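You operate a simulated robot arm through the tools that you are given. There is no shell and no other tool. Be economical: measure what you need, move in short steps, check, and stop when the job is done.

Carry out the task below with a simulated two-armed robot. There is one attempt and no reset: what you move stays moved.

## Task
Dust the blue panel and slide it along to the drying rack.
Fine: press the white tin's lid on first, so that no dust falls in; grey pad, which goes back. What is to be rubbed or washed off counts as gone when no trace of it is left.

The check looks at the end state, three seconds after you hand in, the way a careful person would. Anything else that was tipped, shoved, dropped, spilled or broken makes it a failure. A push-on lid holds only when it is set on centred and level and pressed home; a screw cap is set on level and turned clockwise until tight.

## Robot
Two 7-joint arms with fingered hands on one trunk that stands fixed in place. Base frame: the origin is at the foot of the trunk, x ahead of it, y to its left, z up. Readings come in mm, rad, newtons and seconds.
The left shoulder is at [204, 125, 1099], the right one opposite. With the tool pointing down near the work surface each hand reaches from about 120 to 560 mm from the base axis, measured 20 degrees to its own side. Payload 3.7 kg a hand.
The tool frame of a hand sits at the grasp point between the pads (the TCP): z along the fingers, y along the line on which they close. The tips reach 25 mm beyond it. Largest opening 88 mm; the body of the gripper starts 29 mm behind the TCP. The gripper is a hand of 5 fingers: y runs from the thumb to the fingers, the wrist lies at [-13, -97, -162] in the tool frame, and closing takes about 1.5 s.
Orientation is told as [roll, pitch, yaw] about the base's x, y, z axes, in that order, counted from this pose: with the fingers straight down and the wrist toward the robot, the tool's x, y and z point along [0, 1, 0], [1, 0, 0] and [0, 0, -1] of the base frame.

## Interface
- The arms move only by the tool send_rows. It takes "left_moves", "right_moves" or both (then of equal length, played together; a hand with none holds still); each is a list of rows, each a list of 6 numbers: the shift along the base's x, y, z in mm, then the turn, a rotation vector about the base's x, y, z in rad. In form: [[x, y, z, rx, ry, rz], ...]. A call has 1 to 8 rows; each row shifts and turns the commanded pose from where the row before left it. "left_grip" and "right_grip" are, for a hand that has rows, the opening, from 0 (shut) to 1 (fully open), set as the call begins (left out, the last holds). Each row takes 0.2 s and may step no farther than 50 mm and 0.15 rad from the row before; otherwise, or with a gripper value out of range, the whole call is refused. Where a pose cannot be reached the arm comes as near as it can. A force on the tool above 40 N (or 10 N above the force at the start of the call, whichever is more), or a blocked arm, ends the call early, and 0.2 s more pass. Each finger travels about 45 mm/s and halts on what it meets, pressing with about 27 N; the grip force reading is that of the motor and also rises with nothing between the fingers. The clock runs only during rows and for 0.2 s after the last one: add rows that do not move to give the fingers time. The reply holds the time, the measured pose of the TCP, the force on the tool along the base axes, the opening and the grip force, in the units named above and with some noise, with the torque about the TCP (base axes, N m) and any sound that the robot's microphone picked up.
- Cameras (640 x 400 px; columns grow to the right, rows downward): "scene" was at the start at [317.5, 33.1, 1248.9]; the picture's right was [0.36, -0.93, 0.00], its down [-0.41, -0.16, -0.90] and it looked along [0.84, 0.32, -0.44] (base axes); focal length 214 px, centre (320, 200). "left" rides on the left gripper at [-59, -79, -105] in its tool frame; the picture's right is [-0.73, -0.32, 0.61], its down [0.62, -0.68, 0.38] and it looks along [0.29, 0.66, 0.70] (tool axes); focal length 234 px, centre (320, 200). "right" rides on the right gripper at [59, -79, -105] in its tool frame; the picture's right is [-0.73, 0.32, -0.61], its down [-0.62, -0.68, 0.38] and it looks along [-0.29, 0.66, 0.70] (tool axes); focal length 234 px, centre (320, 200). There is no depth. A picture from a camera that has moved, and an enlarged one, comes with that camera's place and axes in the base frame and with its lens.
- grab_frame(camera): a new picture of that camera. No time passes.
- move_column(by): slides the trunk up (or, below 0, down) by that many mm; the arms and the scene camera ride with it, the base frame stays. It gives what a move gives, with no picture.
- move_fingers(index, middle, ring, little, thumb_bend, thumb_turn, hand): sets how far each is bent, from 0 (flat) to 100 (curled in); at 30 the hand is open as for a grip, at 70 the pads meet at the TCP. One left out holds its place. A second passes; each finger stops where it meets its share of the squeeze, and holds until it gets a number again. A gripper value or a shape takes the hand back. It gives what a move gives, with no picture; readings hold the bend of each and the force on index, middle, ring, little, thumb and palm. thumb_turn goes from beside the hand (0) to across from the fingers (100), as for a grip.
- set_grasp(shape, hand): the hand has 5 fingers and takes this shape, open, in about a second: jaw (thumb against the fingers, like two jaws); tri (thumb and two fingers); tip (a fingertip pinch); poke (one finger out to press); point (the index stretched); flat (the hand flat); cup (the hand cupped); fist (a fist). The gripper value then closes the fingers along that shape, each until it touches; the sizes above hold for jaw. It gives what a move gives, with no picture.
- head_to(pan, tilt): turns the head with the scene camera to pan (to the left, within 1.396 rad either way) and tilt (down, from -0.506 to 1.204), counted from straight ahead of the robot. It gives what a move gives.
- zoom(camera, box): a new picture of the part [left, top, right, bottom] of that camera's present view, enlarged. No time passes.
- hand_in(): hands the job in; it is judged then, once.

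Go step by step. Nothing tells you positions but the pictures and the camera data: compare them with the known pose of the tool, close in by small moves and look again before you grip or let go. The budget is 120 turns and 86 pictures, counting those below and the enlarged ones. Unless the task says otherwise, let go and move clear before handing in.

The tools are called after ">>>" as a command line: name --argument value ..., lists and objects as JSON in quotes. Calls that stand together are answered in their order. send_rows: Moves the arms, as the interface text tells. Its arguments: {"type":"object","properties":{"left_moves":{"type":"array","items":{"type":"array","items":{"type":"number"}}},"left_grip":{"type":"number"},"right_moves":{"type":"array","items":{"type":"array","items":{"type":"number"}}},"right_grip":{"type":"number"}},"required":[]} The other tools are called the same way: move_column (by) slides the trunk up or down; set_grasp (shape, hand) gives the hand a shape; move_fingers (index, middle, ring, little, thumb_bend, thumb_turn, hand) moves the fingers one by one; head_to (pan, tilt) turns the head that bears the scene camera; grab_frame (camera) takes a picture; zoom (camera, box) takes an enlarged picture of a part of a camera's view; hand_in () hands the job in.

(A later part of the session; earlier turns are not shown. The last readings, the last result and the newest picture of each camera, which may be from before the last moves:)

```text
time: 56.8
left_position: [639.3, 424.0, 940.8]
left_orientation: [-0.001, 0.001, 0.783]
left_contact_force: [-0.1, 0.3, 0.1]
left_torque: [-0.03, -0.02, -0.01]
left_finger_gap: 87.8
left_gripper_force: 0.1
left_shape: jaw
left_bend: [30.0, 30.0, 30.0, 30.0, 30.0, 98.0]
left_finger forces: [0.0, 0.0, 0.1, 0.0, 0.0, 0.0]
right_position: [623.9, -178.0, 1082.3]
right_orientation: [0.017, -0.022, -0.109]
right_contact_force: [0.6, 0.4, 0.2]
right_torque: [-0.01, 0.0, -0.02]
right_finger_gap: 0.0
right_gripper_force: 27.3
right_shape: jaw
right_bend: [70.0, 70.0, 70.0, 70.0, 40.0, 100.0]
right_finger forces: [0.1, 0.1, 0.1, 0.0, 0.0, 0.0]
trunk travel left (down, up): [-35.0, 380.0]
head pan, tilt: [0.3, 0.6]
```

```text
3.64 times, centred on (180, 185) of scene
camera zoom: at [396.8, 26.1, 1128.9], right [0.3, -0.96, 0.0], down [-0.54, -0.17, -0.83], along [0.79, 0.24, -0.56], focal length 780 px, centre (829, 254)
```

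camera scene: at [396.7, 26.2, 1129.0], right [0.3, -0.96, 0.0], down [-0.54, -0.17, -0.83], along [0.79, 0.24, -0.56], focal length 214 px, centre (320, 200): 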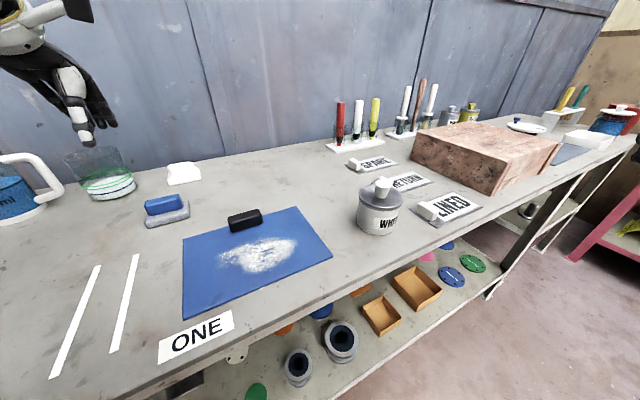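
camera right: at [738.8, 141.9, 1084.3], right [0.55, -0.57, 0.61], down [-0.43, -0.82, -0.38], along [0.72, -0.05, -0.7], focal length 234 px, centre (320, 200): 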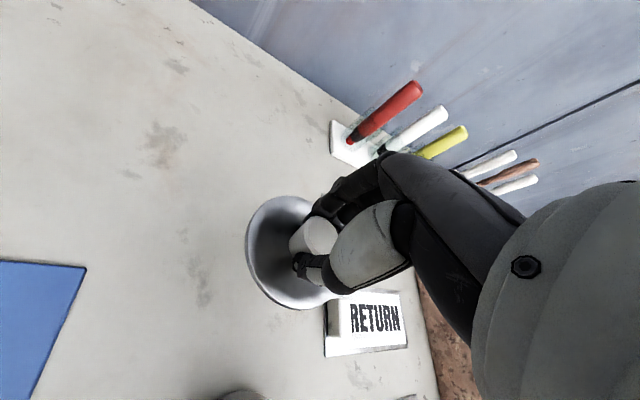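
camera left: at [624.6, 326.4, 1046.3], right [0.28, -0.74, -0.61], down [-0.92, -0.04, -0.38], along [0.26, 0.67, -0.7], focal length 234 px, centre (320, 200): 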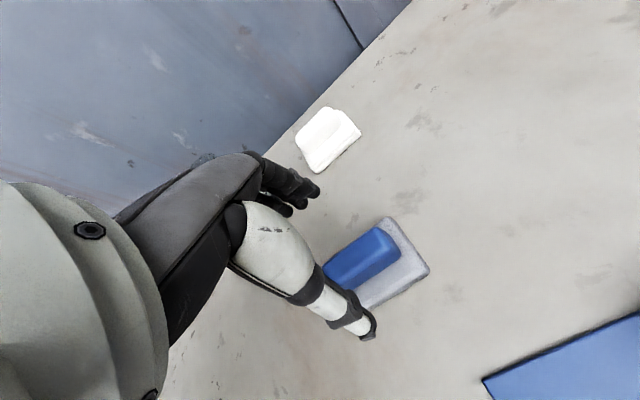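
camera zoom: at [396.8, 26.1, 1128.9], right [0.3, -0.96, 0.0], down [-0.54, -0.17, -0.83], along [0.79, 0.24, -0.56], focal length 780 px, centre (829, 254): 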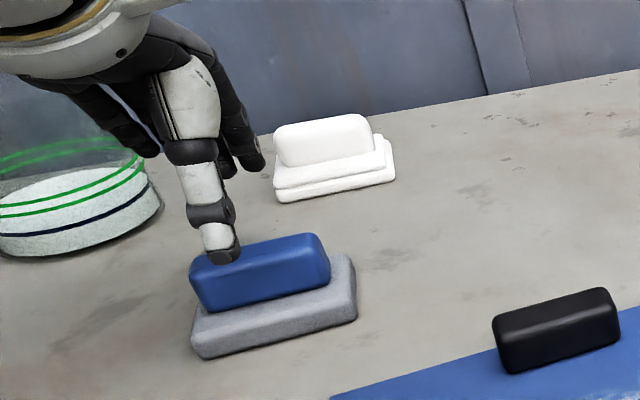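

I descend so that the fingertips straddle the blue handle just above the grey slab, and close.

>>> send_rows --left_moves '[[-1, 0, -20, 0, 0, 0], [-1, 0, -14, 0, 0, 0], [0, 0, -7, 0, 0, 0], [0, 0, 0, 0, 0, 0]]'

>>> send_rows --left_moves '[[0, 0, 0, 0, 0, 0], [0, 0, 0, 0, 0, 0], [0, 0, 0, 0, 0, 0], [0, 0, 0, 0, 0, 0], [0, 0, 0, 0, 0, 0], [0, 0, 0, 0, 0, 0], [0, 0, 0, 0, 0, 0], [0, 0, 0, 0, 0, 0]]' --left_grip 0

>>> zoom --camera "scene" --box '[100, 130, 260, 240]'

```text
time: 57.8
left_position: [637.5, 423.5, 899.3]
left_orientation: [0.001, -0.001, 0.782]
left_contact_force: [-0.9, -0.1, -1.3]
left_torque: [0.03, 0.01, 0.01]
left_finger_gap: 87.8
left_gripper_force: 0.1
left_shape: jaw
left_bend: [30.0, 30.0, 30.0, 30.0, 30.0, 98.0]
left_finger forces: [0.0, 0.0, 0.0, 0.0, 0.0, 0.0]
right_position: [624.2, -177.3, 1081.5]
right_orientation: [0.016, -0.021, -0.107]
right_contact_force: [0.5, -0.9, -0.1]
right_torque: [-0.01, 0.01, -0.02]
right_finger_gap: 0.0
right_gripper_force: 27.2
right_shape: jaw
right_bend: [70.0, 70.0, 70.0, 70.0, 40.0, 100.0]
right_finger forces: [0.1, 0.0, 0.0, 0.0, 0.0, 0.0]
trunk travel left (down, up): [-35.0, 380.0]
head pan, tilt: [0.3, 0.6]
```

```text
time: 59.6
left_position: [637.3, 421.9, 898.7]
left_orientation: [0.001, 0.0, 0.781]
left_contact_force: [0.9, -1.1, -0.7]
left_torque: [-0.04, -0.03, 0.01]
left_finger_gap: 18.4
left_gripper_force: 27.4
left_shape: jaw
left_bend: [73.0, 59.0, 59.0, 64.0, 75.0, 100.0]
left_finger forces: [14.7, 6.6, 3.0, 0.0, 24.3, 0.1]
right_position: [622.8, -177.6, 1081.0]
right_orientation: [0.015, -0.02, -0.107]
right_contact_force: [0.2, 0.4, 0.1]
right_torque: [0.0, 0.0, 0.02]
right_finger_gap: 0.4
right_gripper_force: 26.6
right_shape: jaw
right_bend: [70.0, 70.0, 70.0, 70.0, 40.0, 100.0]
right_finger forces: [0.1, 0.1, 0.0, 0.0, 0.0, 0.0]
trunk travel left (down, up): [-35.0, 380.0]
head pan, tilt: [0.3, 0.6]
```

```text
3.64 times, centred on (180, 185) of scene
camera zoom: at [396.9, 26.2, 1128.9], right [0.3, -0.96, 0.0], down [-0.54, -0.17, -0.83], along [0.79, 0.24, -0.56], focal length 780 px, centre (829, 254)
```

zoom: 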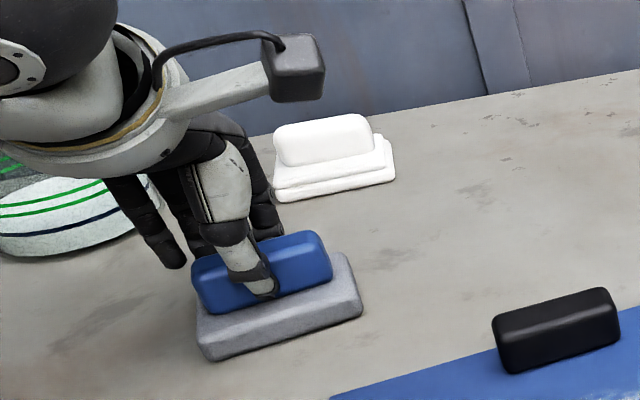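

The pad is held by its handle, having shifted only about 3 mm (its home is TCP ≈ (636, 424.5, 899)). I lift it and carry it over the dusty area's left end.

>>> send_rows --left_moves '[[0, 0, 20, 0, 0, 0], [0, 0, 25, 0, 0, 0], [-20, -42, 5, 0, 0, 0], [-20, -42, 0, 0, 0, 0], [-20, -42, 0, 0, 0, 0], [-20, -42, 0, 0, 0, 0], [-20, -42, -15, 0, 0, 0], [0, 0, -15, 0, 0, 0]]'

>>> zoom --camera "scene" --box '[140, 150, 380, 330]'

```text
time: 61.4
left_position: [577.3, 209.6, 938.3]
left_orientation: [0.001, 0.0, 0.784]
left_contact_force: [-0.2, -0.4, 0.1]
left_torque: [-0.01, 0.0, 0.0]
left_finger_gap: 18.6
left_gripper_force: 27.3
left_shape: jaw
left_bend: [73.0, 59.0, 60.0, 64.0, 75.0, 100.0]
left_finger forces: [15.0, 6.5, 2.8, 0.1, 24.2, 0.0]
left hand out of reach, approached as far as the arm can: row 6, 7, 8
right_position: [624.5, -176.7, 1081.4]
right_orientation: [0.015, -0.021, -0.107]
right_contact_force: [0.7, -0.3, 0.6]
right_torque: [0.02, 0.03, -0.04]
right_finger_gap: 0.0
right_gripper_force: 27.1
right_shape: jaw
right_bend: [70.0, 70.0, 70.0, 70.0, 40.0, 100.0]
right_finger forces: [0.0, 0.0, 0.0, 0.1, 0.0, 0.0]
trunk travel left (down, up): [-35.0, 380.0]
head pan, tilt: [0.3, 0.6]
```

```text
2.22 times, centred on (260, 240) of scene
camera zoom: at [397.2, 26.1, 1128.7], right [0.3, -0.96, 0.0], down [-0.54, -0.17, -0.82], along [0.79, 0.24, -0.57], focal length 477 px, centre (453, 111)
```

zoom: 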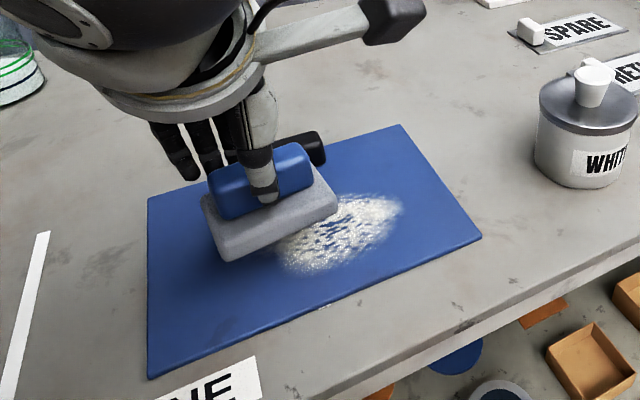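

The lid looks well seated. The pad hit the near limit of the arm, so I raise the trunk, which sets the shoulder back, and then come down again.

>>> move_column --by 100

>>> send_rows --left_moves '[[-10, 1, -25, 0, 0, 0], [-10, 1, -25, 0, 0, 0], [-10, 1, -25, 0, 0, 0], [-10, 0, -25, 0, 0, 0], [0, 0, -15, 0, 0, 0], [0, 0, 0, 0, 0, 0]]'

```text
time: 62.7
left_position: [578.3, 208.1, 1038.2]
left_orientation: [0.005, 0.002, 0.78]
left_contact_force: [0.7, 0.2, -0.5]
left_torque: [-0.02, -0.01, 0.0]
left_finger_gap: 18.6
left_gripper_force: 26.8
left_shape: jaw
left_bend: [73.0, 59.0, 60.0, 64.0, 75.0, 100.0]
left_finger forces: [15.1, 6.5, 2.7, 0.0, 24.2, 0.1]
right_position: [627.1, -178.6, 1179.1]
right_orientation: [0.015, -0.018, -0.106]
right_contact_force: [0.0, 0.1, 0.4]
right_torque: [-0.01, -0.01, 0.0]
right_finger_gap: 0.0
right_gripper_force: 26.6
right_shape: jaw
right_bend: [70.0, 70.0, 70.0, 70.0, 40.0, 100.0]
right_finger forces: [0.0, 0.0, 0.0, 0.0, 0.0, 0.0]
trunk travel left (down, up): [-135.0, 280.0]
head pan, tilt: [0.3, 0.6]
```

```text
time: 64.1
left_position: [537.6, 211.5, 926.7]
left_orientation: [0.0, 0.0, 0.781]
left_contact_force: [-0.1, -0.4, -0.6]
left_torque: [-0.01, -0.01, 0.03]
left_finger_gap: 18.2
left_gripper_force: 26.9
left_shape: jaw
left_bend: [73.0, 59.0, 60.0, 64.0, 75.0, 100.0]
left_finger forces: [15.1, 6.4, 2.8, 0.0, 24.3, 0.0]
right_position: [625.1, -178.0, 1181.6]
right_orientation: [0.016, -0.021, -0.106]
right_contact_force: [0.7, 0.0, -0.5]
right_torque: [-0.03, 0.0, 0.06]
right_finger_gap: 0.0
right_gripper_force: 26.7
right_shape: jaw
right_bend: [70.0, 70.0, 70.0, 70.0, 40.0, 100.0]
right_finger forces: [0.1, 0.0, 0.0, 0.0, 0.1, 0.0]
trunk travel left (down, up): [-135.0, 280.0]
head pan, tilt: [0.3, 0.6]
```

Reach is good now. I lower the pad onto the panel's left part and feel for contact.

>>> send_rows --left_moves '[[0, 0, -12, 0, 0, 0], [0, 0, -8, 0, 0, 0], [0, 0, -3, 0, 0, 0], [0, 0, -2, 0, 0, 0]]'

>>> grab_frame --camera "scene"

```text
time: 65.1
left_position: [537.9, 212.8, 902.4]
left_orientation: [-0.003, -0.006, 0.781]
left_contact_force: [-1.1, 1.7, 17.9]
left_torque: [0.06, 0.0, -0.02]
left_finger_gap: 19.5
left_gripper_force: 27.0
left_shape: jaw
left_bend: [73.0, 59.0, 60.0, 64.0, 75.0, 100.0]
left_finger forces: [16.3, 8.5, 3.8, 0.1, 27.2, 0.0]
right_position: [623.4, -178.8, 1182.2]
right_orientation: [0.018, -0.024, -0.107]
right_contact_force: [-0.9, 0.1, -0.4]
right_torque: [0.01, -0.01, 0.0]
right_finger_gap: 0.0
right_gripper_force: 27.1
right_shape: jaw
right_bend: [70.0, 70.0, 70.0, 70.0, 40.0, 100.0]
right_finger forces: [0.0, 0.0, 0.0, 0.0, 0.0, 0.1]
trunk travel left (down, up): [-135.0, 280.0]
head pan, tilt: [0.3, 0.6]
```

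```text
24 pictures are left
camera scene: at [303.5, 25.9, 1248.5], right [0.3, -0.96, 0.0], down [-0.54, -0.17, -0.83], along [0.79, 0.24, -0.56], focal length 214 px, centre (320, 200)
```

scene: 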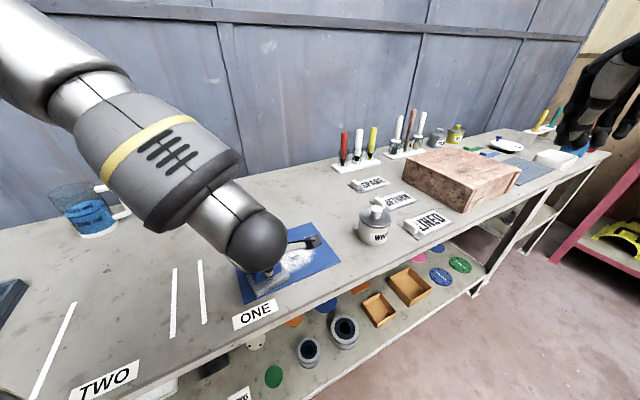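

The pad presses with about 18 N. I ease off slightly and stroke to the right along the panel's near part.

>>> send_rows --left_moves '[[14, -14.3, 1, 0, 0, 0], [14, -14.3, 0, 0, 0, 0], [14, -14.3, 0, 0, 0, 0], [14, -14.3, 0, 0, 0, 0], [14, -14.3, 0, 0, 0, 0], [14, -14.3, 0, 0, 0, 0], [14, 14, 0, 0, 0, 0], [7, 7, 0, 0, 0, 0]]'

>>> zoom --camera "scene" --box '[200, 200, 400, 325]'

```text
time: 66.9
left_position: [641.0, 147.5, 902.5]
left_orientation: [-0.003, -0.001, 0.781]
left_contact_force: [-4.7, -6.4, 14.2]
left_torque: [-0.18, 0.12, -0.08]
left_finger_gap: 20.3
left_gripper_force: 27.3
left_shape: jaw
left_bend: [74.0, 61.0, 64.0, 64.0, 75.0, 100.0]
left_finger forces: [14.0, 5.9, 3.2, 0.1, 31.0, 0.1]
right_position: [623.4, -179.2, 1181.3]
right_orientation: [0.017, -0.022, -0.106]
right_contact_force: [0.1, 0.5, 0.5]
right_torque: [0.0, 0.04, -0.03]
right_finger_gap: 0.0
right_gripper_force: 26.8
right_shape: jaw
right_bend: [70.0, 70.0, 70.0, 70.0, 40.0, 100.0]
right_finger forces: [0.0, 0.0, 0.0, 0.0, 0.0, 0.1]
trunk travel left (down, up): [-135.0, 280.0]
head pan, tilt: [0.3, 0.6]
```

```text
3.20 times, centred on (300, 262) of scene
camera zoom: at [303.8, 25.0, 1248.1], right [0.3, -0.96, 0.0], down [-0.54, -0.17, -0.83], along [0.79, 0.24, -0.56], focal length 686 px, centre (384, 0)
```

zoom: 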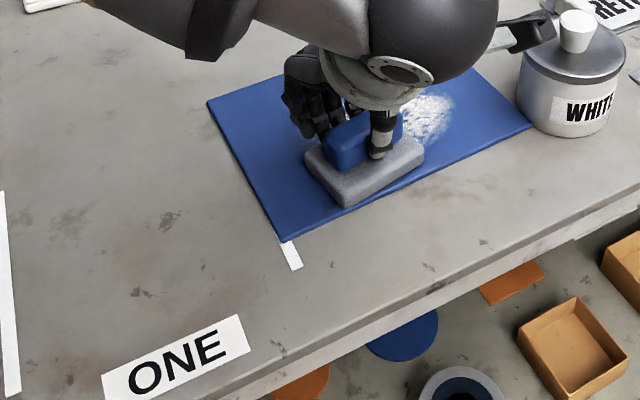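

The pad dragged the panel along to the right, close to the tin. I drag it back to the left with the same friction right away and then check.

>>> send_rows --left_moves '[[-14, 14.3, 0, 0, 0, 0], [-14, 14.3, 0, 0, 0, 0], [-14, 14.3, 0, 0, 0, 0], [-14, 14.3, 0, 0, 0, 0], [-14, 14.3, 0, 0, 0, 0], [-14, 14.3, 0, 0, 0, 0], [-14, 14.3, 0, 0, 0, 0]]'

>>> zoom --camera "scene" --box '[200, 190, 420, 328]'

```text
time: 68.5
left_position: [544.1, 249.3, 900.0]
left_orientation: [0.003, 0.001, 0.781]
left_contact_force: [-0.3, -0.1, -0.3]
left_torque: [0.03, 0.0, -0.02]
left_finger_gap: 19.4
left_gripper_force: 26.9
left_shape: jaw
left_bend: [73.0, 61.0, 71.0, 64.0, 77.0, 96.0]
left_finger forces: [17.5, 6.0, 1.7, 0.0, 25.0, 0.0]
right_position: [625.8, -178.1, 1179.7]
right_orientation: [0.016, -0.021, -0.107]
right_contact_force: [0.2, -0.3, 0.1]
right_torque: [0.0, -0.01, -0.03]
right_finger_gap: 0.0
right_gripper_force: 27.4
right_shape: jaw
right_bend: [70.0, 70.0, 70.0, 70.0, 40.0, 100.0]
right_finger forces: [0.0, 0.0, 0.0, 0.0, 0.0, 0.0]
trunk travel left (down, up): [-135.0, 280.0]
head pan, tilt: [0.3, 0.6]
```

```text
2.90 times, centred on (310, 259) of scene
camera zoom: at [305.4, 26.4, 1247.5], right [0.3, -0.96, 0.0], down [-0.54, -0.17, -0.83], along [0.79, 0.24, -0.56], focal length 622 px, centre (349, 29)
```

zoom: 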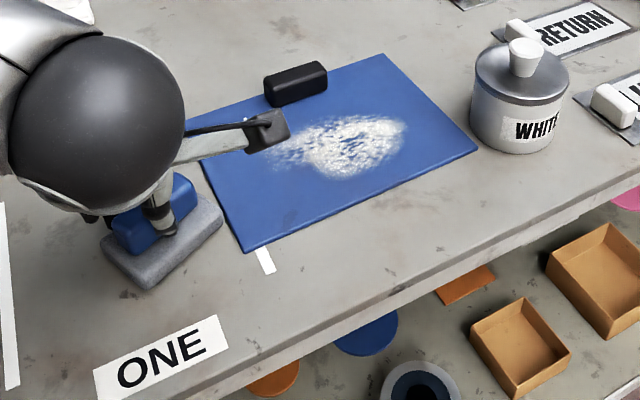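

The pad slipped off the panel's left side, and the tin seems to have been nudged 10–20 mm to the right, which I will set right with the knob later. From now on I wipe only with leftward strokes, away from the tin; I start at the dust's right end.

>>> send_rows --left_moves '[[0, 0, 20, 0, 0, 0], [10, -10, 20, 0, 0, 0], [30, -30, 0, 0, 0, 0], [30, -30, 0, 0, 0, 0], [30, -30, 0, 0, 0, 0], [30, -30, 0, 0, 0, 0], [13, -13, -20, 0, 0, 0], [0, 0, -10, 0, 0, 0]]'

>>> send_rows --left_moves '[[0, 0, -4, 0, 0, 0], [0, 0, -2, 0, 0, 0], [0, 0, 0, 0, 0, 0]]'

```text
time: 70.3
left_position: [676.6, 124.2, 916.6]
left_orientation: [0.0, -0.003, 0.785]
left_contact_force: [0.2, 0.3, -1.1]
left_torque: [-0.02, 0.0, -0.02]
left_finger_gap: 19.4
left_gripper_force: 27.0
left_shape: jaw
left_bend: [73.0, 61.0, 71.0, 64.0, 77.0, 96.0]
left_finger forces: [17.4, 5.9, 1.6, 0.1, 24.7, 0.1]
left hand out of reach, approached as far as the arm can: row 6, 7
right_position: [624.7, -178.6, 1182.7]
right_orientation: [0.016, -0.022, -0.107]
right_contact_force: [0.3, -0.1, -0.1]
right_torque: [-0.01, 0.0, 0.03]
right_finger_gap: 0.1
right_gripper_force: 27.3
right_shape: jaw
right_bend: [70.0, 70.0, 70.0, 70.0, 40.0, 100.0]
right_finger forces: [0.2, 0.0, 0.1, 0.0, 0.0, 0.0]
trunk travel left (down, up): [-135.0, 280.0]
head pan, tilt: [0.3, 0.6]
```

```text
time: 71.1
left_position: [677.5, 125.0, 910.0]
left_orientation: [0.0, -0.001, 0.784]
left_contact_force: [0.7, -0.2, -0.4]
left_torque: [0.02, -0.04, 0.0]
left_finger_gap: 19.4
left_gripper_force: 27.0
left_shape: jaw
left_bend: [73.0, 61.0, 71.0, 64.0, 77.0, 96.0]
left_finger forces: [17.4, 5.9, 1.5, 0.0, 24.6, 0.0]
right_position: [626.1, -177.9, 1180.8]
right_orientation: [0.018, -0.02, -0.106]
right_contact_force: [0.1, 0.7, -0.4]
right_torque: [-0.04, 0.01, 0.02]
right_finger_gap: 0.0
right_gripper_force: 26.5
right_shape: jaw
right_bend: [70.0, 70.0, 70.0, 70.0, 40.0, 100.0]
right_finger forces: [0.0, 0.1, 0.0, 0.0, 0.0, 0.0]
trunk travel left (down, up): [-135.0, 280.0]
head pan, tilt: [0.3, 0.6]
```

The pad is just above the panel, near the dust's middle. I press down and stroke left.

>>> send_rows --left_moves '[[0, 0, -5, 0, 0, 0], [0, 0, -3, 0, 0, 0], [-14, 14.3, 0, 0, 0, 0], [-14, 14.3, 0, 0, 0, 0], [-14, 14.3, 0, 0, 0, 0], [-14, 14.3, 0, 0, 0, 0], [-14, 14.3, 0, 0, 0, 0]]'

>>> zoom --camera "scene" --box '[200, 190, 420, 328]'

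```text
time: 72.7
left_position: [608.6, 195.3, 904.5]
left_orientation: [0.001, -0.002, 0.783]
left_contact_force: [0.8, -0.4, -1.1]
left_torque: [0.0, -0.03, 0.02]
left_finger_gap: 19.3
left_gripper_force: 27.2
left_shape: jaw
left_bend: [73.0, 61.0, 71.0, 64.0, 77.0, 96.0]
left_finger forces: [17.5, 5.9, 1.6, 0.0, 24.8, 0.0]
right_position: [625.3, -177.4, 1181.7]
right_orientation: [0.016, -0.022, -0.108]
right_contact_force: [-0.1, -0.7, 0.0]
right_torque: [-0.03, 0.03, 0.04]
right_finger_gap: 0.2
right_gripper_force: 26.6
right_shape: jaw
right_bend: [70.0, 70.0, 70.0, 70.0, 40.0, 100.0]
right_finger forces: [0.0, 0.1, 0.0, 0.0, 0.1, 0.0]
trunk travel left (down, up): [-135.0, 280.0]
head pan, tilt: [0.3, 0.6]
```

```text
2.90 times, centred on (310, 259) of scene
camera zoom: at [305.2, 26.3, 1247.7], right [0.3, -0.96, 0.0], down [-0.54, -0.17, -0.83], along [0.79, 0.24, -0.56], focal length 622 px, centre (349, 29)
```

zoom: 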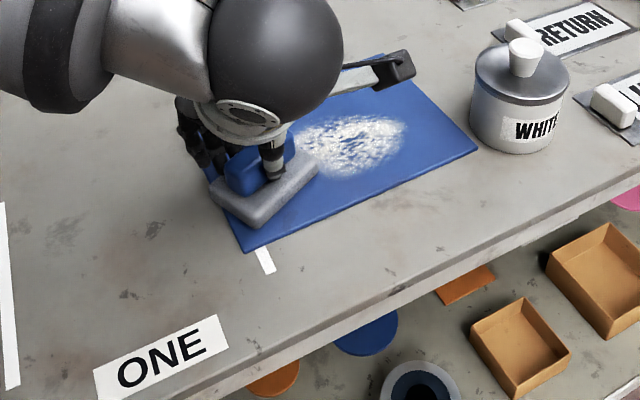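

The pad hovered without touching. Here I press firmly first and pull left to draw the panel away from the tin.

>>> send_rows --left_moves '[[0, 0, -2, 0, 0, 0], [0, 0, -2, 0, 0, 0], [0, 0, -1, 0, 0, 0], [0, 0, -1, 0, 0, 0]]'

>>> send_rows --left_moves '[[-7, 7, 0, 0, 0, 0], [-14, 14.3, 0, 0, 0, 0], [-14, 14.3, 0, 0, 0, 0], [-14, 14.3, 0, 0, 0, 0], [-14, 14.3, 0, 0, 0, 0]]'

>>> zoom --camera "scene" --box '[200, 190, 420, 328]'

```text
time: 73.7
left_position: [607.6, 194.7, 900.3]
left_orientation: [-0.005, -0.006, 0.783]
left_contact_force: [3.8, -1.1, 17.9]
left_torque: [0.06, -0.13, -0.08]
left_finger_gap: 19.8
left_gripper_force: 26.9
left_shape: jaw
left_bend: [73.0, 60.0, 71.0, 64.0, 78.0, 96.0]
left_finger forces: [16.9, 7.3, 2.7, 0.0, 27.1, 0.1]
right_position: [624.0, -180.2, 1182.8]
right_orientation: [0.017, -0.025, -0.105]
right_contact_force: [-0.6, 1.2, -0.8]
right_torque: [0.01, -0.04, -0.01]
right_finger_gap: 0.0
right_gripper_force: 27.3
right_shape: jaw
right_bend: [70.0, 70.0, 70.0, 70.0, 40.0, 100.0]
right_finger forces: [0.1, 0.1, 0.0, 0.0, 0.1, 0.1]
trunk travel left (down, up): [-135.0, 280.0]
head pan, tilt: [0.3, 0.6]
```

```text
time: 74.9
left_position: [544.4, 259.0, 899.4]
left_orientation: [-0.001, -0.002, 0.78]
left_contact_force: [5.7, -6.5, 18.0]
left_torque: [-0.09, -0.19, -0.18]
left_finger_gap: 20.0
left_gripper_force: 27.2
left_shape: jaw
left_bend: [73.0, 60.0, 71.0, 64.0, 78.0, 95.0]
left_finger forces: [15.7, 6.5, 2.1, 0.0, 28.0, 0.0]
right_position: [625.0, -179.4, 1182.1]
right_orientation: [0.016, -0.023, -0.105]
right_contact_force: [-0.5, -0.2, -0.5]
right_torque: [0.03, 0.01, 0.01]
right_finger_gap: 0.0
right_gripper_force: 26.9
right_shape: jaw
right_bend: [70.0, 70.0, 70.0, 70.0, 40.0, 100.0]
right_finger forces: [0.1, 0.1, 0.0, 0.0, 0.0, 0.0]
trunk travel left (down, up): [-135.0, 280.0]
head pan, tilt: [0.3, 0.6]
```

```text
2.90 times, centred on (310, 259) of scene
camera zoom: at [304.7, 25.1, 1247.9], right [0.3, -0.96, 0.0], down [-0.54, -0.17, -0.83], along [0.79, 0.24, -0.56], focal length 622 px, centre (349, 29)
```

zoom: 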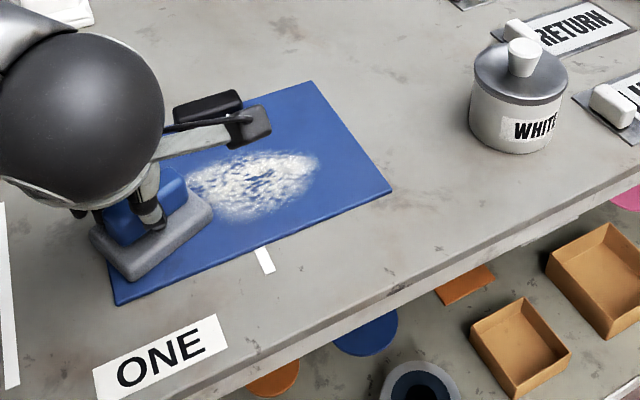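

Pressed firmly, the panel just goes along with the pad; it is back near its first place, clear of the tin. For real wiping I'll use a light touch so that the pad slips over the panel: I lift and go to the dust's right end.

>>> send_rows --left_moves '[[0, 0, 15, 0, 0, 0], [22, -26, 0, 0, 0, 0], [22, -26, 0, 0, 0, 0], [22, -26, 0, 0, 0, 0], [21, -25, -5, 0, 0, 0], [0, 0, -5, 0, 0, 0], [0, 0, -2, 0, 0, 0]]'

>>> send_rows --left_moves '[[0, 0, -0.7, 0, 0, 0], [0, 0, 0, 0, 0, 0]]'

```text
time: 76.5
left_position: [631.7, 155.8, 900.4]
left_orientation: [-0.002, -0.003, 0.783]
left_contact_force: [-0.3, -1.9, 3.8]
left_torque: [0.06, -0.01, 0.01]
left_finger_gap: 19.3
left_gripper_force: 26.9
left_shape: jaw
left_bend: [73.0, 60.0, 71.0, 64.0, 77.0, 96.0]
left_finger forces: [16.9, 6.2, 1.6, 0.0, 26.1, 0.1]
right_position: [624.3, -178.0, 1181.6]
right_orientation: [0.017, -0.021, -0.106]
right_contact_force: [-0.7, -0.5, -0.9]
right_torque: [0.01, -0.01, 0.0]
right_finger_gap: 0.0
right_gripper_force: 26.8
right_shape: jaw
right_bend: [70.0, 70.0, 70.0, 70.0, 40.0, 100.0]
right_finger forces: [0.0, 0.0, 0.0, 0.0, 0.1, 0.0]
trunk travel left (down, up): [-135.0, 280.0]
head pan, tilt: [0.3, 0.6]
```

```text
time: 77.1
left_position: [631.7, 155.9, 901.1]
left_orientation: [-0.001, -0.002, 0.782]
left_contact_force: [-0.5, -3.2, 7.8]
left_torque: [0.04, -0.07, -0.02]
left_finger_gap: 19.4
left_gripper_force: 27.0
left_shape: jaw
left_bend: [73.0, 60.0, 71.0, 64.0, 77.0, 96.0]
left_finger forces: [16.4, 6.2, 1.5, 0.1, 27.1, 0.0]
right_position: [624.4, -178.0, 1182.1]
right_orientation: [0.016, -0.023, -0.107]
right_contact_force: [-0.3, -1.0, -0.3]
right_torque: [0.01, 0.0, 0.0]
right_finger_gap: 0.0
right_gripper_force: 27.0
right_shape: jaw
right_bend: [70.0, 70.0, 70.0, 70.0, 40.0, 100.0]
right_finger forces: [0.1, 0.0, 0.0, 0.0, 0.1, 0.0]
trunk travel left (down, up): [-135.0, 280.0]
head pan, tilt: [0.3, 0.6]
```

Contact is about 8 N; I ease off half a millimetre and stroke left lightly.

>>> send_rows --left_moves '[[0, 0, 0.5, 0, 0, 0], [-14, 14.3, 0, 0, 0, 0], [-14, 14.3, 0, 0, 0, 0], [-14, 14.3, 0, 0, 0, 0], [-14, 14.3, 0, 0, 0, 0], [-14, 14.3, 0, 0, 0, 0], [-14, 14.3, 0, 0, 0, 0]]'

>>> zoom --camera "scene" --box '[200, 190, 420, 328]'

```text
time: 78.7
left_position: [547.5, 244.5, 900.6]
left_orientation: [0.002, -0.001, 0.782]
left_contact_force: [2.3, -2.1, 7.0]
left_torque: [0.04, -0.06, -0.05]
left_finger_gap: 19.9
left_gripper_force: 26.4
left_shape: jaw
left_bend: [73.0, 60.0, 71.0, 64.0, 77.0, 95.0]
left_finger forces: [16.8, 6.5, 1.8, 0.1, 26.5, 0.0]
right_position: [625.3, -178.9, 1180.2]
right_orientation: [0.014, -0.023, -0.106]
right_contact_force: [0.4, -0.3, 0.7]
right_torque: [0.01, 0.0, 0.0]
right_finger_gap: 0.0
right_gripper_force: 27.3
right_shape: jaw
right_bend: [70.0, 70.0, 70.0, 70.0, 40.0, 100.0]
right_finger forces: [0.0, 0.0, 0.0, 0.0, 0.1, 0.0]
trunk travel left (down, up): [-135.0, 280.0]
head pan, tilt: [0.3, 0.6]
```

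```text
2.90 times, centred on (310, 259) of scene
camera zoom: at [305.1, 25.8, 1247.7], right [0.3, -0.96, 0.0], down [-0.54, -0.17, -0.83], along [0.79, 0.24, -0.56], focal length 622 px, centre (349, 29)
```

zoom: 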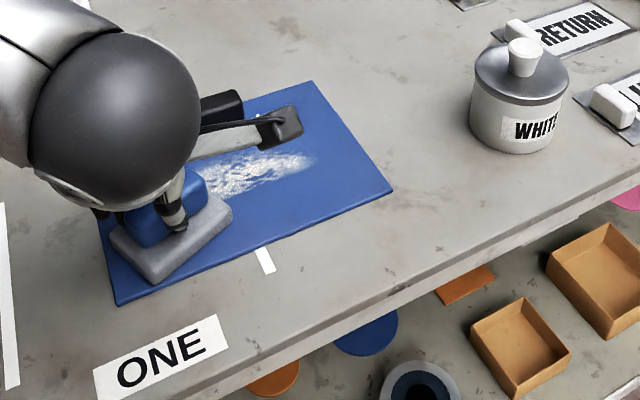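

The light stroke works: the panel stayed and the near half of the dust is gone. I shift the pad back along the depth and stroke right, then left, with the same light touch.

>>> send_rows --left_moves '[[18, 18, 0.2, 0, 0, 0], [14, -14.3, 0, 0, 0, 0], [14, -14.3, 0, 0, 0, 0], [14, -14.3, 0, 0, 0, 0], [14, -14.3, 0, 0, 0, 0], [14, -14.3, 0, 0, 0, 0], [14, -14.3, 0, 0, 0, 0], [0, 0, 0, 0, 0, 0]]'

>>> send_rows --left_moves '[[11, 11, 0, 0, 0, 0], [-14, 14.3, 0, 0, 0, 0], [-14, 14.3, 0, 0, 0, 0], [-14, 14.3, 0, 0, 0, 0], [-14, 14.3, 0, 0, 0, 0], [-14, 14.3, 0, 0, 0, 0], [-14, 14.3, 0, 0, 0, 0], [-10, 10, 0, 0, 0, 0]]'

>>> zoom --camera "scene" --box '[200, 190, 420, 328]'

```text
time: 80.5
left_position: [650.4, 175.1, 900.0]
left_orientation: [0.001, -0.003, 0.781]
left_contact_force: [-2.1, 0.8, 3.6]
left_torque: [0.07, 0.04, 0.01]
left_finger_gap: 19.1
left_gripper_force: 27.0
left_shape: jaw
left_bend: [73.0, 61.0, 71.0, 64.0, 77.0, 96.0]
left_finger forces: [18.0, 6.8, 1.2, 0.0, 26.0, 0.0]
right_position: [625.3, -177.7, 1181.8]
right_orientation: [0.016, -0.023, -0.106]
right_contact_force: [-0.5, 0.7, -0.6]
right_torque: [-0.01, -0.01, 0.01]
right_finger_gap: 0.0
right_gripper_force: 26.7
right_shape: jaw
right_bend: [70.0, 70.0, 70.0, 70.0, 40.0, 100.0]
right_finger forces: [0.0, 0.0, 0.0, 0.0, 0.0, 0.0]
trunk travel left (down, up): [-135.0, 280.0]
head pan, tilt: [0.3, 0.6]
```

```text
time: 82.3
left_position: [567.2, 281.3, 901.5]
left_orientation: [0.0, 0.002, 0.78]
left_contact_force: [1.5, -2.0, 3.4]
left_torque: [0.02, -0.05, -0.02]
left_finger_gap: 19.2
left_gripper_force: 27.1
left_shape: jaw
left_bend: [73.0, 61.0, 71.0, 64.0, 77.0, 95.0]
left_finger forces: [17.0, 6.7, 1.6, 0.0, 26.1, 0.0]
right_position: [625.3, -179.1, 1181.6]
right_orientation: [0.015, -0.023, -0.107]
right_contact_force: [0.2, -0.3, -0.1]
right_torque: [0.0, -0.01, -0.02]
right_finger_gap: 0.3
right_gripper_force: 27.0
right_shape: jaw
right_bend: [70.0, 70.0, 70.0, 70.0, 40.0, 100.0]
right_finger forces: [0.0, 0.0, 0.0, 0.0, 0.0, 0.1]
trunk travel left (down, up): [-135.0, 280.0]
head pan, tilt: [0.3, 0.6]
```

```text
2.90 times, centred on (310, 259) of scene
camera zoom: at [305.3, 25.9, 1247.7], right [0.3, -0.96, 0.0], down [-0.54, -0.17, -0.83], along [0.79, 0.24, -0.56], focal length 622 px, centre (349, 29)
```

zoom: 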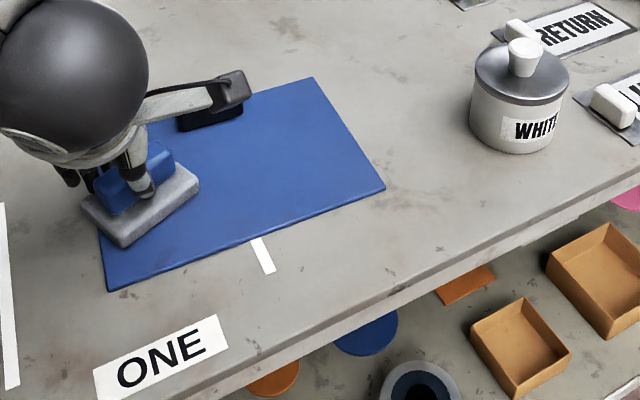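

All visible dust is gone. I carry the pad back to its place.

>>> send_rows --left_moves '[[0, 0, 20, 0, 0, 0], [0, 0, 20, 0, 0, 0], [17, 36, 0, 0, 0, 0], [17, 36, 0, 0, 0, 0], [17, 36, 0, 0, 0, 0], [18, 35, 0, 0, 0, 0], [0, 0, 0, 0, 0, 0]]'

>>> move_column --by -25

```text
time: 83.9
left_position: [636.3, 426.9, 939.9]
left_orientation: [-0.001, 0.0, 0.781]
left_contact_force: [-0.1, 0.4, -0.8]
left_torque: [0.03, 0.03, -0.01]
left_finger_gap: 19.1
left_gripper_force: 27.2
left_shape: jaw
left_bend: [73.0, 61.0, 71.0, 64.0, 77.0, 95.0]
left_finger forces: [17.6, 6.4, 1.4, 0.0, 25.4, 0.0]
right_position: [624.6, -178.1, 1181.5]
right_orientation: [0.016, -0.021, -0.105]
right_contact_force: [-0.1, -0.2, 0.3]
right_torque: [0.02, 0.01, 0.0]
right_finger_gap: 0.0
right_gripper_force: 26.8
right_shape: jaw
right_bend: [70.0, 70.0, 70.0, 70.0, 40.0, 100.0]
right_finger forces: [0.0, 0.1, 0.1, 0.2, 0.0, 0.1]
trunk travel left (down, up): [-135.0, 280.0]
head pan, tilt: [0.3, 0.6]
```

```text
time: 84.6
left_position: [634.8, 424.5, 917.0]
left_orientation: [-0.001, -0.004, 0.782]
left_contact_force: [0.0, 0.0, -0.7]
left_torque: [0.02, 0.02, -0.01]
left_finger_gap: 19.3
left_gripper_force: 26.1
left_shape: jaw
left_bend: [73.0, 61.0, 71.0, 64.0, 77.0, 95.0]
left_finger forces: [17.6, 6.3, 1.4, 0.0, 25.5, 0.0]
right_position: [622.5, -178.3, 1157.6]
right_orientation: [0.018, -0.024, -0.107]
right_contact_force: [-0.7, -0.2, -0.3]
right_torque: [-0.01, -0.02, -0.01]
right_finger_gap: 0.1
right_gripper_force: 27.3
right_shape: jaw
right_bend: [70.0, 70.0, 70.0, 70.0, 40.0, 100.0]
right_finger forces: [0.1, 0.0, 0.0, 0.0, 0.0, 0.0]
trunk travel left (down, up): [-110.0, 306.0]
head pan, tilt: [0.3, 0.6]
```

I set the pad down gently on the bench at its home place.

>>> send_rows --left_moves '[[1, 0, -10, 0, 0, 0], [0, 0, -6, 0, 0, 0], [0, 0, -2, 0, 0, 0], [0, 0, -1, 0, 0, 0], [0, 0, 0, 0, 0, 0]]'

```text
time: 85.8
left_position: [637.1, 424.4, 895.9]
left_orientation: [0.0, 0.0, 0.784]
left_contact_force: [-0.1, 0.3, 0.4]
left_torque: [0.0, 0.01, -0.01]
left_finger_gap: 19.3
left_gripper_force: 26.5
left_shape: jaw
left_bend: [73.0, 61.0, 71.0, 64.0, 77.0, 95.0]
left_finger forces: [17.6, 6.4, 1.3, 0.0, 25.5, 0.1]
right_position: [625.3, -178.1, 1155.6]
right_orientation: [0.016, -0.019, -0.106]
right_contact_force: [0.1, 1.0, 0.3]
right_torque: [0.02, -0.02, 0.03]
right_finger_gap: 0.0
right_gripper_force: 27.1
right_shape: jaw
right_bend: [70.0, 70.0, 70.0, 70.0, 40.0, 100.0]
right_finger forces: [0.0, 0.1, 0.0, 0.0, 0.0, 0.0]
trunk travel left (down, up): [-110.0, 306.0]
head pan, tilt: [0.3, 0.6]
```

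>>> send_rows --left_moves '[[0, 0, -1, 0, 0, 0], [0, 0, -1, 0, 0, 0], [0, 0, 0, 0, 0, 0]]'

```text
time: 86.6
left_position: [636.7, 424.1, 895.5]
left_orientation: [-0.001, -0.002, 0.781]
left_contact_force: [0.1, 0.5, 4.2]
left_torque: [0.11, -0.04, -0.04]
left_finger_gap: 19.1
left_gripper_force: 27.2
left_shape: jaw
left_bend: [73.0, 61.0, 71.0, 64.0, 77.0, 95.0]
left_finger forces: [17.9, 6.7, 1.5, 0.0, 25.7, 0.0]
right_position: [625.1, -179.7, 1156.3]
right_orientation: [0.015, -0.023, -0.107]
right_contact_force: [0.4, 0.0, -0.4]
right_torque: [-0.06, 0.0, 0.05]
right_finger_gap: 0.0
right_gripper_force: 27.0
right_shape: jaw
right_bend: [70.0, 70.0, 70.0, 70.0, 40.0, 100.0]
right_finger forces: [0.0, 0.0, 0.0, 0.0, 0.0, 0.0]
trunk travel left (down, up): [-110.0, 306.0]
head pan, tilt: [0.3, 0.6]
```

The pad touches the bench. I release it, lift the left hand, and lower the trunk to the earlier viewing height for a before/after comparison.

>>> send_rows --left_moves '[[0, 0, 0, 0, 0, 0], [0, 0, 0, 0, 0, 0], [0, 0, 0, 0, 0, 0], [0, 0, 0, 0, 0, 0], [0, 0, 0, 0, 0, 0], [0, 0, 20, 0, 0, 0], [0, 0, 40, 0, 0, 0], [0, 0, 40, 0, 0, 0]]' --left_grip 1

>>> send_rows --left_moves '[[-20, 5, 40, 0, 0, 0], [-20, 5, 40, 0, 0, 0], [-20, 5, 20, 0, 0, 0]]' --right_moves '[[0, 0, 0, 0, 0, 0], [0, 0, 0, 0, 0, 0], [0, 0, 0, 0, 0, 0]]' --right_grip 1

>>> move_column --by -75

>>> zoom --camera "scene" --box '[140, 150, 380, 330]'

```text
time: 88.4
left_position: [635.1, 423.9, 997.2]
left_orientation: [0.001, -0.001, 0.781]
left_contact_force: [-0.1, -0.4, 0.1]
left_torque: [0.0, 0.03, -0.06]
left_finger_gap: 87.9
left_gripper_force: 0.0
left_shape: jaw
left_bend: [30.0, 30.0, 30.0, 30.0, 30.0, 98.0]
left_finger forces: [0.0, 0.0, 0.0, 0.0, 0.0, 0.0]
right_position: [625.0, -179.1, 1157.3]
right_orientation: [0.016, -0.023, -0.107]
right_contact_force: [-0.2, 0.2, -0.1]
right_torque: [-0.05, 0.02, 0.0]
right_finger_gap: 0.0
right_gripper_force: 26.5
right_shape: jaw
right_bend: [70.0, 70.0, 70.0, 70.0, 40.0, 100.0]
right_finger forces: [0.1, 0.0, 0.0, 0.1, 0.0, 0.0]
trunk travel left (down, up): [-110.0, 306.0]
head pan, tilt: [0.3, 0.6]
```

```text
time: 89.2
left_position: [577.8, 438.3, 1094.0]
left_orientation: [0.0, 0.0, 0.781]
left_contact_force: [-0.3, 0.8, 0.7]
left_torque: [0.02, 0.03, -0.03]
left_finger_gap: 87.9
left_gripper_force: 0.1
left_shape: jaw
left_bend: [30.0, 30.0, 30.0, 30.0, 30.0, 98.0]
left_finger forces: [0.0, 0.0, 0.0, 0.0, 0.0, 0.0]
right_position: [625.2, -178.4, 1156.1]
right_orientation: [0.016, -0.023, -0.106]
right_contact_force: [0.6, -0.2, -0.2]
right_torque: [0.03, -0.03, 0.0]
right_finger_gap: 87.6
right_gripper_force: 0.1
right_shape: jaw
right_bend: [30.0, 30.0, 30.0, 30.0, 30.0, 98.0]
right_finger forces: [0.0, 0.0, 0.0, 0.0, 0.0, 0.0]
trunk travel left (down, up): [-110.0, 306.0]
head pan, tilt: [0.3, 0.6]
```

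```text
time: 90.4
left_position: [576.0, 439.3, 1020.0]
left_orientation: [-0.001, -0.002, 0.782]
left_contact_force: [-0.8, 0.0, -0.6]
left_torque: [0.01, 0.0, 0.0]
left_finger_gap: 87.5
left_gripper_force: 0.0
left_shape: jaw
left_bend: [30.0, 30.0, 30.0, 30.0, 30.0, 98.0]
left_finger forces: [0.1, 0.1, 0.0, 0.0, 0.0, 0.0]
right_position: [622.6, -177.1, 1083.2]
right_orientation: [0.017, -0.025, -0.105]
right_contact_force: [-0.9, -0.1, 0.7]
right_torque: [-0.04, -0.03, 0.02]
right_finger_gap: 87.5
right_gripper_force: 0.0
right_shape: jaw
right_bend: [30.0, 30.0, 30.0, 30.0, 30.0, 98.0]
right_finger forces: [0.0, 0.1, 0.0, 0.0, 0.1, 0.0]
trunk travel left (down, up): [-35.0, 380.0]
head pan, tilt: [0.3, 0.6]
```

```text
2.22 times, centred on (260, 240) of scene
camera zoom: at [395.8, 26.1, 1129.5], right [0.3, -0.96, 0.0], down [-0.54, -0.17, -0.83], along [0.79, 0.24, -0.56], focal length 477 px, centre (453, 111)
```

zoom: 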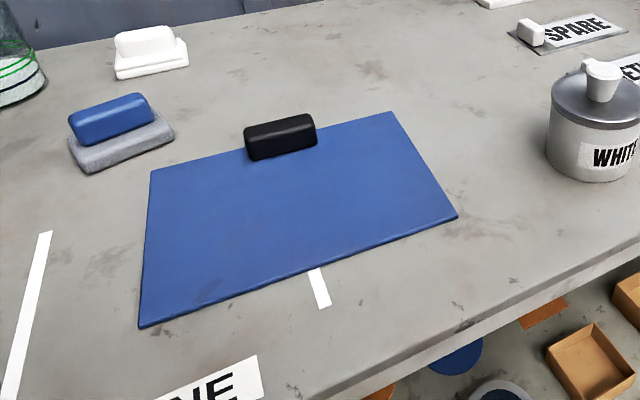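

The panel is clean and the pad is home. The tin was pushed by about 13 mm, to roughly (755, 10). I bring the right hand over its knob to slide it back to (742, 17).

>>> send_rows --right_moves '[[17, 23, 0, -0.002, 0.003, 0.057], [17, 23, 0, -0.002, 0.003, 0.057], [17, 23, 0, -0.002, 0.003, 0.057], [17, 24, 0, -0.002, 0.003, 0.057], [16, 24, 0, -0.002, 0.003, 0.057], [16, 24, -10, -0.002, 0.003, 0.057], [16, 23, -30, -0.002, 0.003, 0.057], [16, 23, -30, -0.002, 0.003, 0.057]]'

>>> zoom --camera "right" --box '[160, 150, 400, 350]'

```text
time: 92.2
left_position: [576.7, 439.7, 1018.5]
left_orientation: [0.0, -0.001, 0.781]
left_contact_force: [-0.4, -0.2, 0.2]
left_torque: [0.0, 0.0, 0.04]
left_finger_gap: 87.8
left_gripper_force: 0.0
left_shape: jaw
left_bend: [30.0, 30.0, 30.0, 30.0, 30.0, 98.0]
left_finger forces: [0.0, 0.1, 0.0, 0.0, 0.0, 0.0]
right_position: [758.7, 8.6, 1008.4]
right_orientation: [0.004, 0.003, 0.351]
right_contact_force: [-0.8, -0.3, -0.1]
right_torque: [0.04, -0.04, 0.02]
right_finger_gap: 87.7
right_gripper_force: 0.1
right_shape: jaw
right_bend: [30.0, 30.0, 30.0, 30.0, 30.0, 98.0]
right_finger forces: [0.0, 0.0, 0.1, 0.0, 0.0, 0.0]
trunk travel left (down, up): [-35.0, 380.0]
head pan, tilt: [0.3, 0.6]
```

```text
2.00 times, centred on (280, 250) of right
camera zoom: at [665.5, 36.3, 1114.7], right [0.56, -0.57, 0.6], down [-0.43, -0.82, -0.38], along [0.71, -0.04, -0.7], focal length 468 px, centre (400, 100)
```

zoom: 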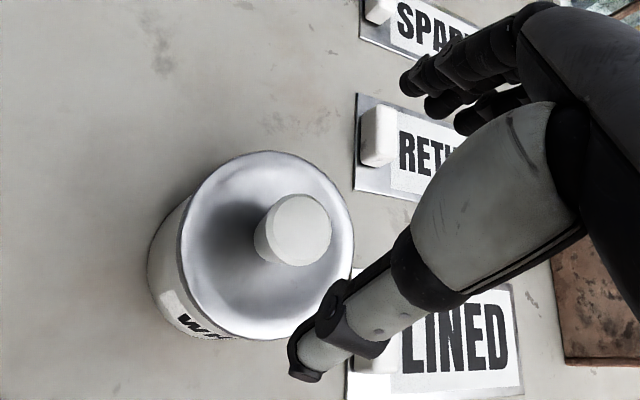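

The knob is at (755.5, 8), measured the same way that gave (742.4, 18.6) just before. I descend on it and grip it without pressing.

>>> send_rows --right_moves '[[-3, -0.6, -15, 0, 0, 0], [0, 0, -20, 0, 0, 0], [0, 0, -15, 0, 0, 0], [0, 0, -10, 0, 0, 0], [0, 0, -2, 0, 0, 0], [0, 0, 0, 0, 0, 0]]'

>>> send_rows --right_moves '[[0, 0, 0, 0, 0, 0], [0, 0, 0, 0, 0, 0], [0, 0, 0, 0, 0, 0], [0, 0, 0, 0, 0, 0], [0, 0, 0, 0, 0, 0], [0, 0, 0, 0, 0, 0], [0, 0, 0, 0, 0, 0], [0, 0, 0, 0, 0, 0]]' --right_grip 0.15

```text
time: 93.6
left_position: [578.1, 440.0, 1017.1]
left_orientation: [0.0, 0.0, 0.783]
left_contact_force: [-0.6, 0.1, -0.8]
left_torque: [-0.02, -0.05, -0.02]
left_finger_gap: 87.8
left_gripper_force: 0.2
left_shape: jaw
left_bend: [30.0, 30.0, 30.0, 30.0, 30.0, 98.0]
left_finger forces: [0.1, 0.0, 0.1, 0.1, 0.0, 0.0]
right_position: [753.5, 7.6, 949.0]
right_orientation: [0.003, 0.003, 0.35]
right_contact_force: [-0.2, -0.8, -0.1]
right_torque: [0.01, -0.01, 0.03]
right_finger_gap: 87.8
right_gripper_force: 0.0
right_shape: jaw
right_bend: [30.0, 30.0, 30.0, 30.0, 30.0, 98.0]
right_finger forces: [0.0, 0.0, 0.1, 0.1, 0.0, 0.1]
trunk travel left (down, up): [-35.0, 380.0]
head pan, tilt: [0.3, 0.6]
```

```text
time: 95.4
left_position: [577.8, 439.8, 1018.5]
left_orientation: [0.0, 0.0, 0.782]
left_contact_force: [0.2, 0.0, -0.2]
left_torque: [0.03, 0.0, -0.01]
left_finger_gap: 87.8
left_gripper_force: 0.0
left_shape: jaw
left_bend: [30.0, 30.0, 30.0, 30.0, 30.0, 98.0]
left_finger forces: [0.0, 0.1, 0.0, 0.0, 0.1, 0.0]
right_position: [753.3, 7.6, 949.0]
right_orientation: [0.004, 0.004, 0.352]
right_contact_force: [0.1, 1.0, -0.6]
right_torque: [0.0, -0.02, 0.01]
right_finger_gap: 18.6
right_gripper_force: 27.0
right_shape: jaw
right_bend: [73.0, 58.0, 64.0, 62.0, 76.0, 100.0]
right_finger forces: [15.8, 6.4, 0.0, 0.0, 22.4, 0.0]
trunk travel left (down, up): [-35.0, 380.0]
head pan, tilt: [0.3, 0.6]
heard: snap
```

A snap was heard on gripping, so I will press the lid again afterwards. Now I slide the tin back by (−12, +10) in small steps.

>>> send_rows --right_moves '[[-3, 2.5, 0, 0, 0, 0], [-3, 2.5, 0, 0, 0, 0], [-3, 2.5, 0, 0, 0, 0], [-3, 2.5, 0, 0, 0, 0], [0, 0, 0, 0, 0, 0]]'

>>> zoom --camera "scene" --box '[330, 140, 430, 240]'

```text
time: 96.6
left_position: [577.8, 439.4, 1018.7]
left_orientation: [0.001, 0.001, 0.782]
left_contact_force: [0.1, 0.0, -0.7]
left_torque: [0.01, 0.03, 0.0]
left_finger_gap: 87.8
left_gripper_force: 0.1
left_shape: jaw
left_bend: [30.0, 30.0, 30.0, 30.0, 30.0, 98.0]
left_finger forces: [0.0, 0.1, 0.0, 0.0, 0.0, 0.1]
right_position: [742.0, 19.9, 949.8]
right_orientation: [0.004, 0.003, 0.35]
right_contact_force: [2.1, -1.5, 1.3]
right_torque: [-0.02, -0.08, -0.03]
right_finger_gap: 18.2
right_gripper_force: 26.7
right_shape: jaw
right_bend: [73.0, 58.0, 64.0, 62.0, 76.0, 100.0]
right_finger forces: [15.7, 8.2, 0.0, 0.0, 22.3, 0.0]
trunk travel left (down, up): [-35.0, 380.0]
head pan, tilt: [0.3, 0.6]
```

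```text
4.00 times, centred on (380, 190) of scene
camera zoom: at [397.0, 26.0, 1128.9], right [0.3, -0.96, 0.0], down [-0.54, -0.17, -0.83], along [0.79, 0.24, -0.56], focal length 858 px, centre (80, 240)
```

zoom: 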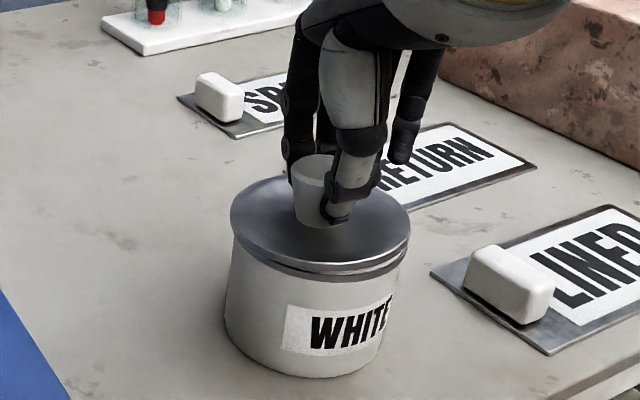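

The tin is back where it stood. I release, close the fingers above and press the lid home again.

>>> send_rows --right_moves '[[0, 0, 0, 0, 0, 0], [0, 0, 0, 0, 0, 0], [0, 0, 0, 0, 0, 0], [0, 0, 0, 0, 0, 0], [0, 0, 0, 0, 0, 0], [0, 0, 0, 0, 0, 0], [0, 0, 30, 0, 0, 0], [0, 0, 35, 0, 0, 0]]' --right_grip 1

>>> send_rows --right_moves '[[0, 0, 0, 0, 0, 0], [0, 0, 0, 0, 0, 0], [0, 0, 0, 0, 0, 0], [0, 0, 0, 0, 0, 0], [0, 0, 0, 0, 0, 0], [0, 0, 0, 0, 0, 0], [0, 0, 0, 0, 0, 0], [0, 0, 0, 0, 0, 0]]' --right_grip 0

>>> send_rows --right_moves '[[1, -1.5, -20, 0, 0, 0], [0, 0, -15, 0, 0, 0], [0, 0, -8, 0, 0, 0], [0, 0, -4, 0, 0, 0], [0, 0, -4, 0, 0, 0], [0, 0, -3, 0, 0, 0], [0, 0, -3, 0, 0, 0], [0, 0, -3, 0, 0, 0]]'

```text
time: 98.4
left_position: [576.6, 440.6, 1018.9]
left_orientation: [-0.001, -0.002, 0.781]
left_contact_force: [-0.2, 1.0, 0.3]
left_torque: [0.0, 0.01, -0.01]
left_finger_gap: 87.5
left_gripper_force: 0.1
left_shape: jaw
left_bend: [30.0, 30.0, 30.0, 30.0, 30.0, 98.0]
left_finger forces: [0.1, 0.0, 0.0, 0.0, 0.1, 0.0]
right_position: [741.9, 18.1, 1017.5]
right_orientation: [0.004, 0.003, 0.351]
right_contact_force: [0.0, 1.5, -0.3]
right_torque: [-0.01, -0.06, -0.02]
right_finger_gap: 87.6
right_gripper_force: 0.1
right_shape: jaw
right_bend: [30.0, 30.0, 30.0, 30.0, 30.0, 98.0]
right_finger forces: [0.1, 0.0, 0.0, 0.1, 0.0, 0.0]
trunk travel left (down, up): [-35.0, 380.0]
head pan, tilt: [0.3, 0.6]
heard: snap
```

```text
time: 100.2
left_position: [576.9, 439.6, 1018.8]
left_orientation: [0.001, -0.001, 0.782]
left_contact_force: [-0.1, -0.1, 0.2]
left_torque: [0.02, 0.0, -0.01]
left_finger_gap: 87.6
left_gripper_force: 0.0
left_shape: jaw
left_bend: [30.0, 30.0, 30.0, 30.0, 30.0, 98.0]
left_finger forces: [0.0, 0.1, 0.1, 0.0, 0.0, 0.1]
right_position: [742.1, 19.0, 1016.9]
right_orientation: [0.003, 0.004, 0.352]
right_contact_force: [0.0, 0.1, -0.4]
right_torque: [0.0, 0.04, -0.02]
right_finger_gap: 0.1
right_gripper_force: 26.7
right_shape: jaw
right_bend: [70.0, 70.0, 70.0, 70.0, 38.0, 100.0]
right_finger forces: [0.1, 0.1, 0.0, 0.0, 0.1, 0.0]
trunk travel left (down, up): [-35.0, 380.0]
head pan, tilt: [0.3, 0.6]
```

```text
time: 102.0
left_position: [576.3, 439.4, 1017.9]
left_orientation: [0.0, -0.001, 0.78]
left_contact_force: [0.0, -0.8, -0.2]
left_torque: [-0.03, -0.02, 0.04]
left_finger_gap: 87.5
left_gripper_force: 0.0
left_shape: jaw
left_bend: [30.0, 30.0, 30.0, 30.0, 30.0, 98.0]
left_finger forces: [0.0, 0.0, 0.1, 0.0, 0.0, 0.0]
right_position: [743.8, 16.5, 964.2]
right_orientation: [0.009, -0.02, 0.345]
right_contact_force: [-0.4, -1.1, 16.6]
right_torque: [-0.05, 0.0, 0.01]
right_finger_gap: 0.1
right_gripper_force: 27.0
right_shape: jaw
right_bend: [70.0, 70.0, 70.0, 70.0, 39.0, 100.0]
right_finger forces: [0.0, 20.1, 0.1, 0.0, 0.0, 0.0]
trunk travel left (down, up): [-35.0, 380.0]
head pan, tilt: [0.3, 0.6]
stopped in row 8 (right hand): the force on the tool passed its limit at 42 N (the readings are from after the stop); the commanded pose is now the measured one
```

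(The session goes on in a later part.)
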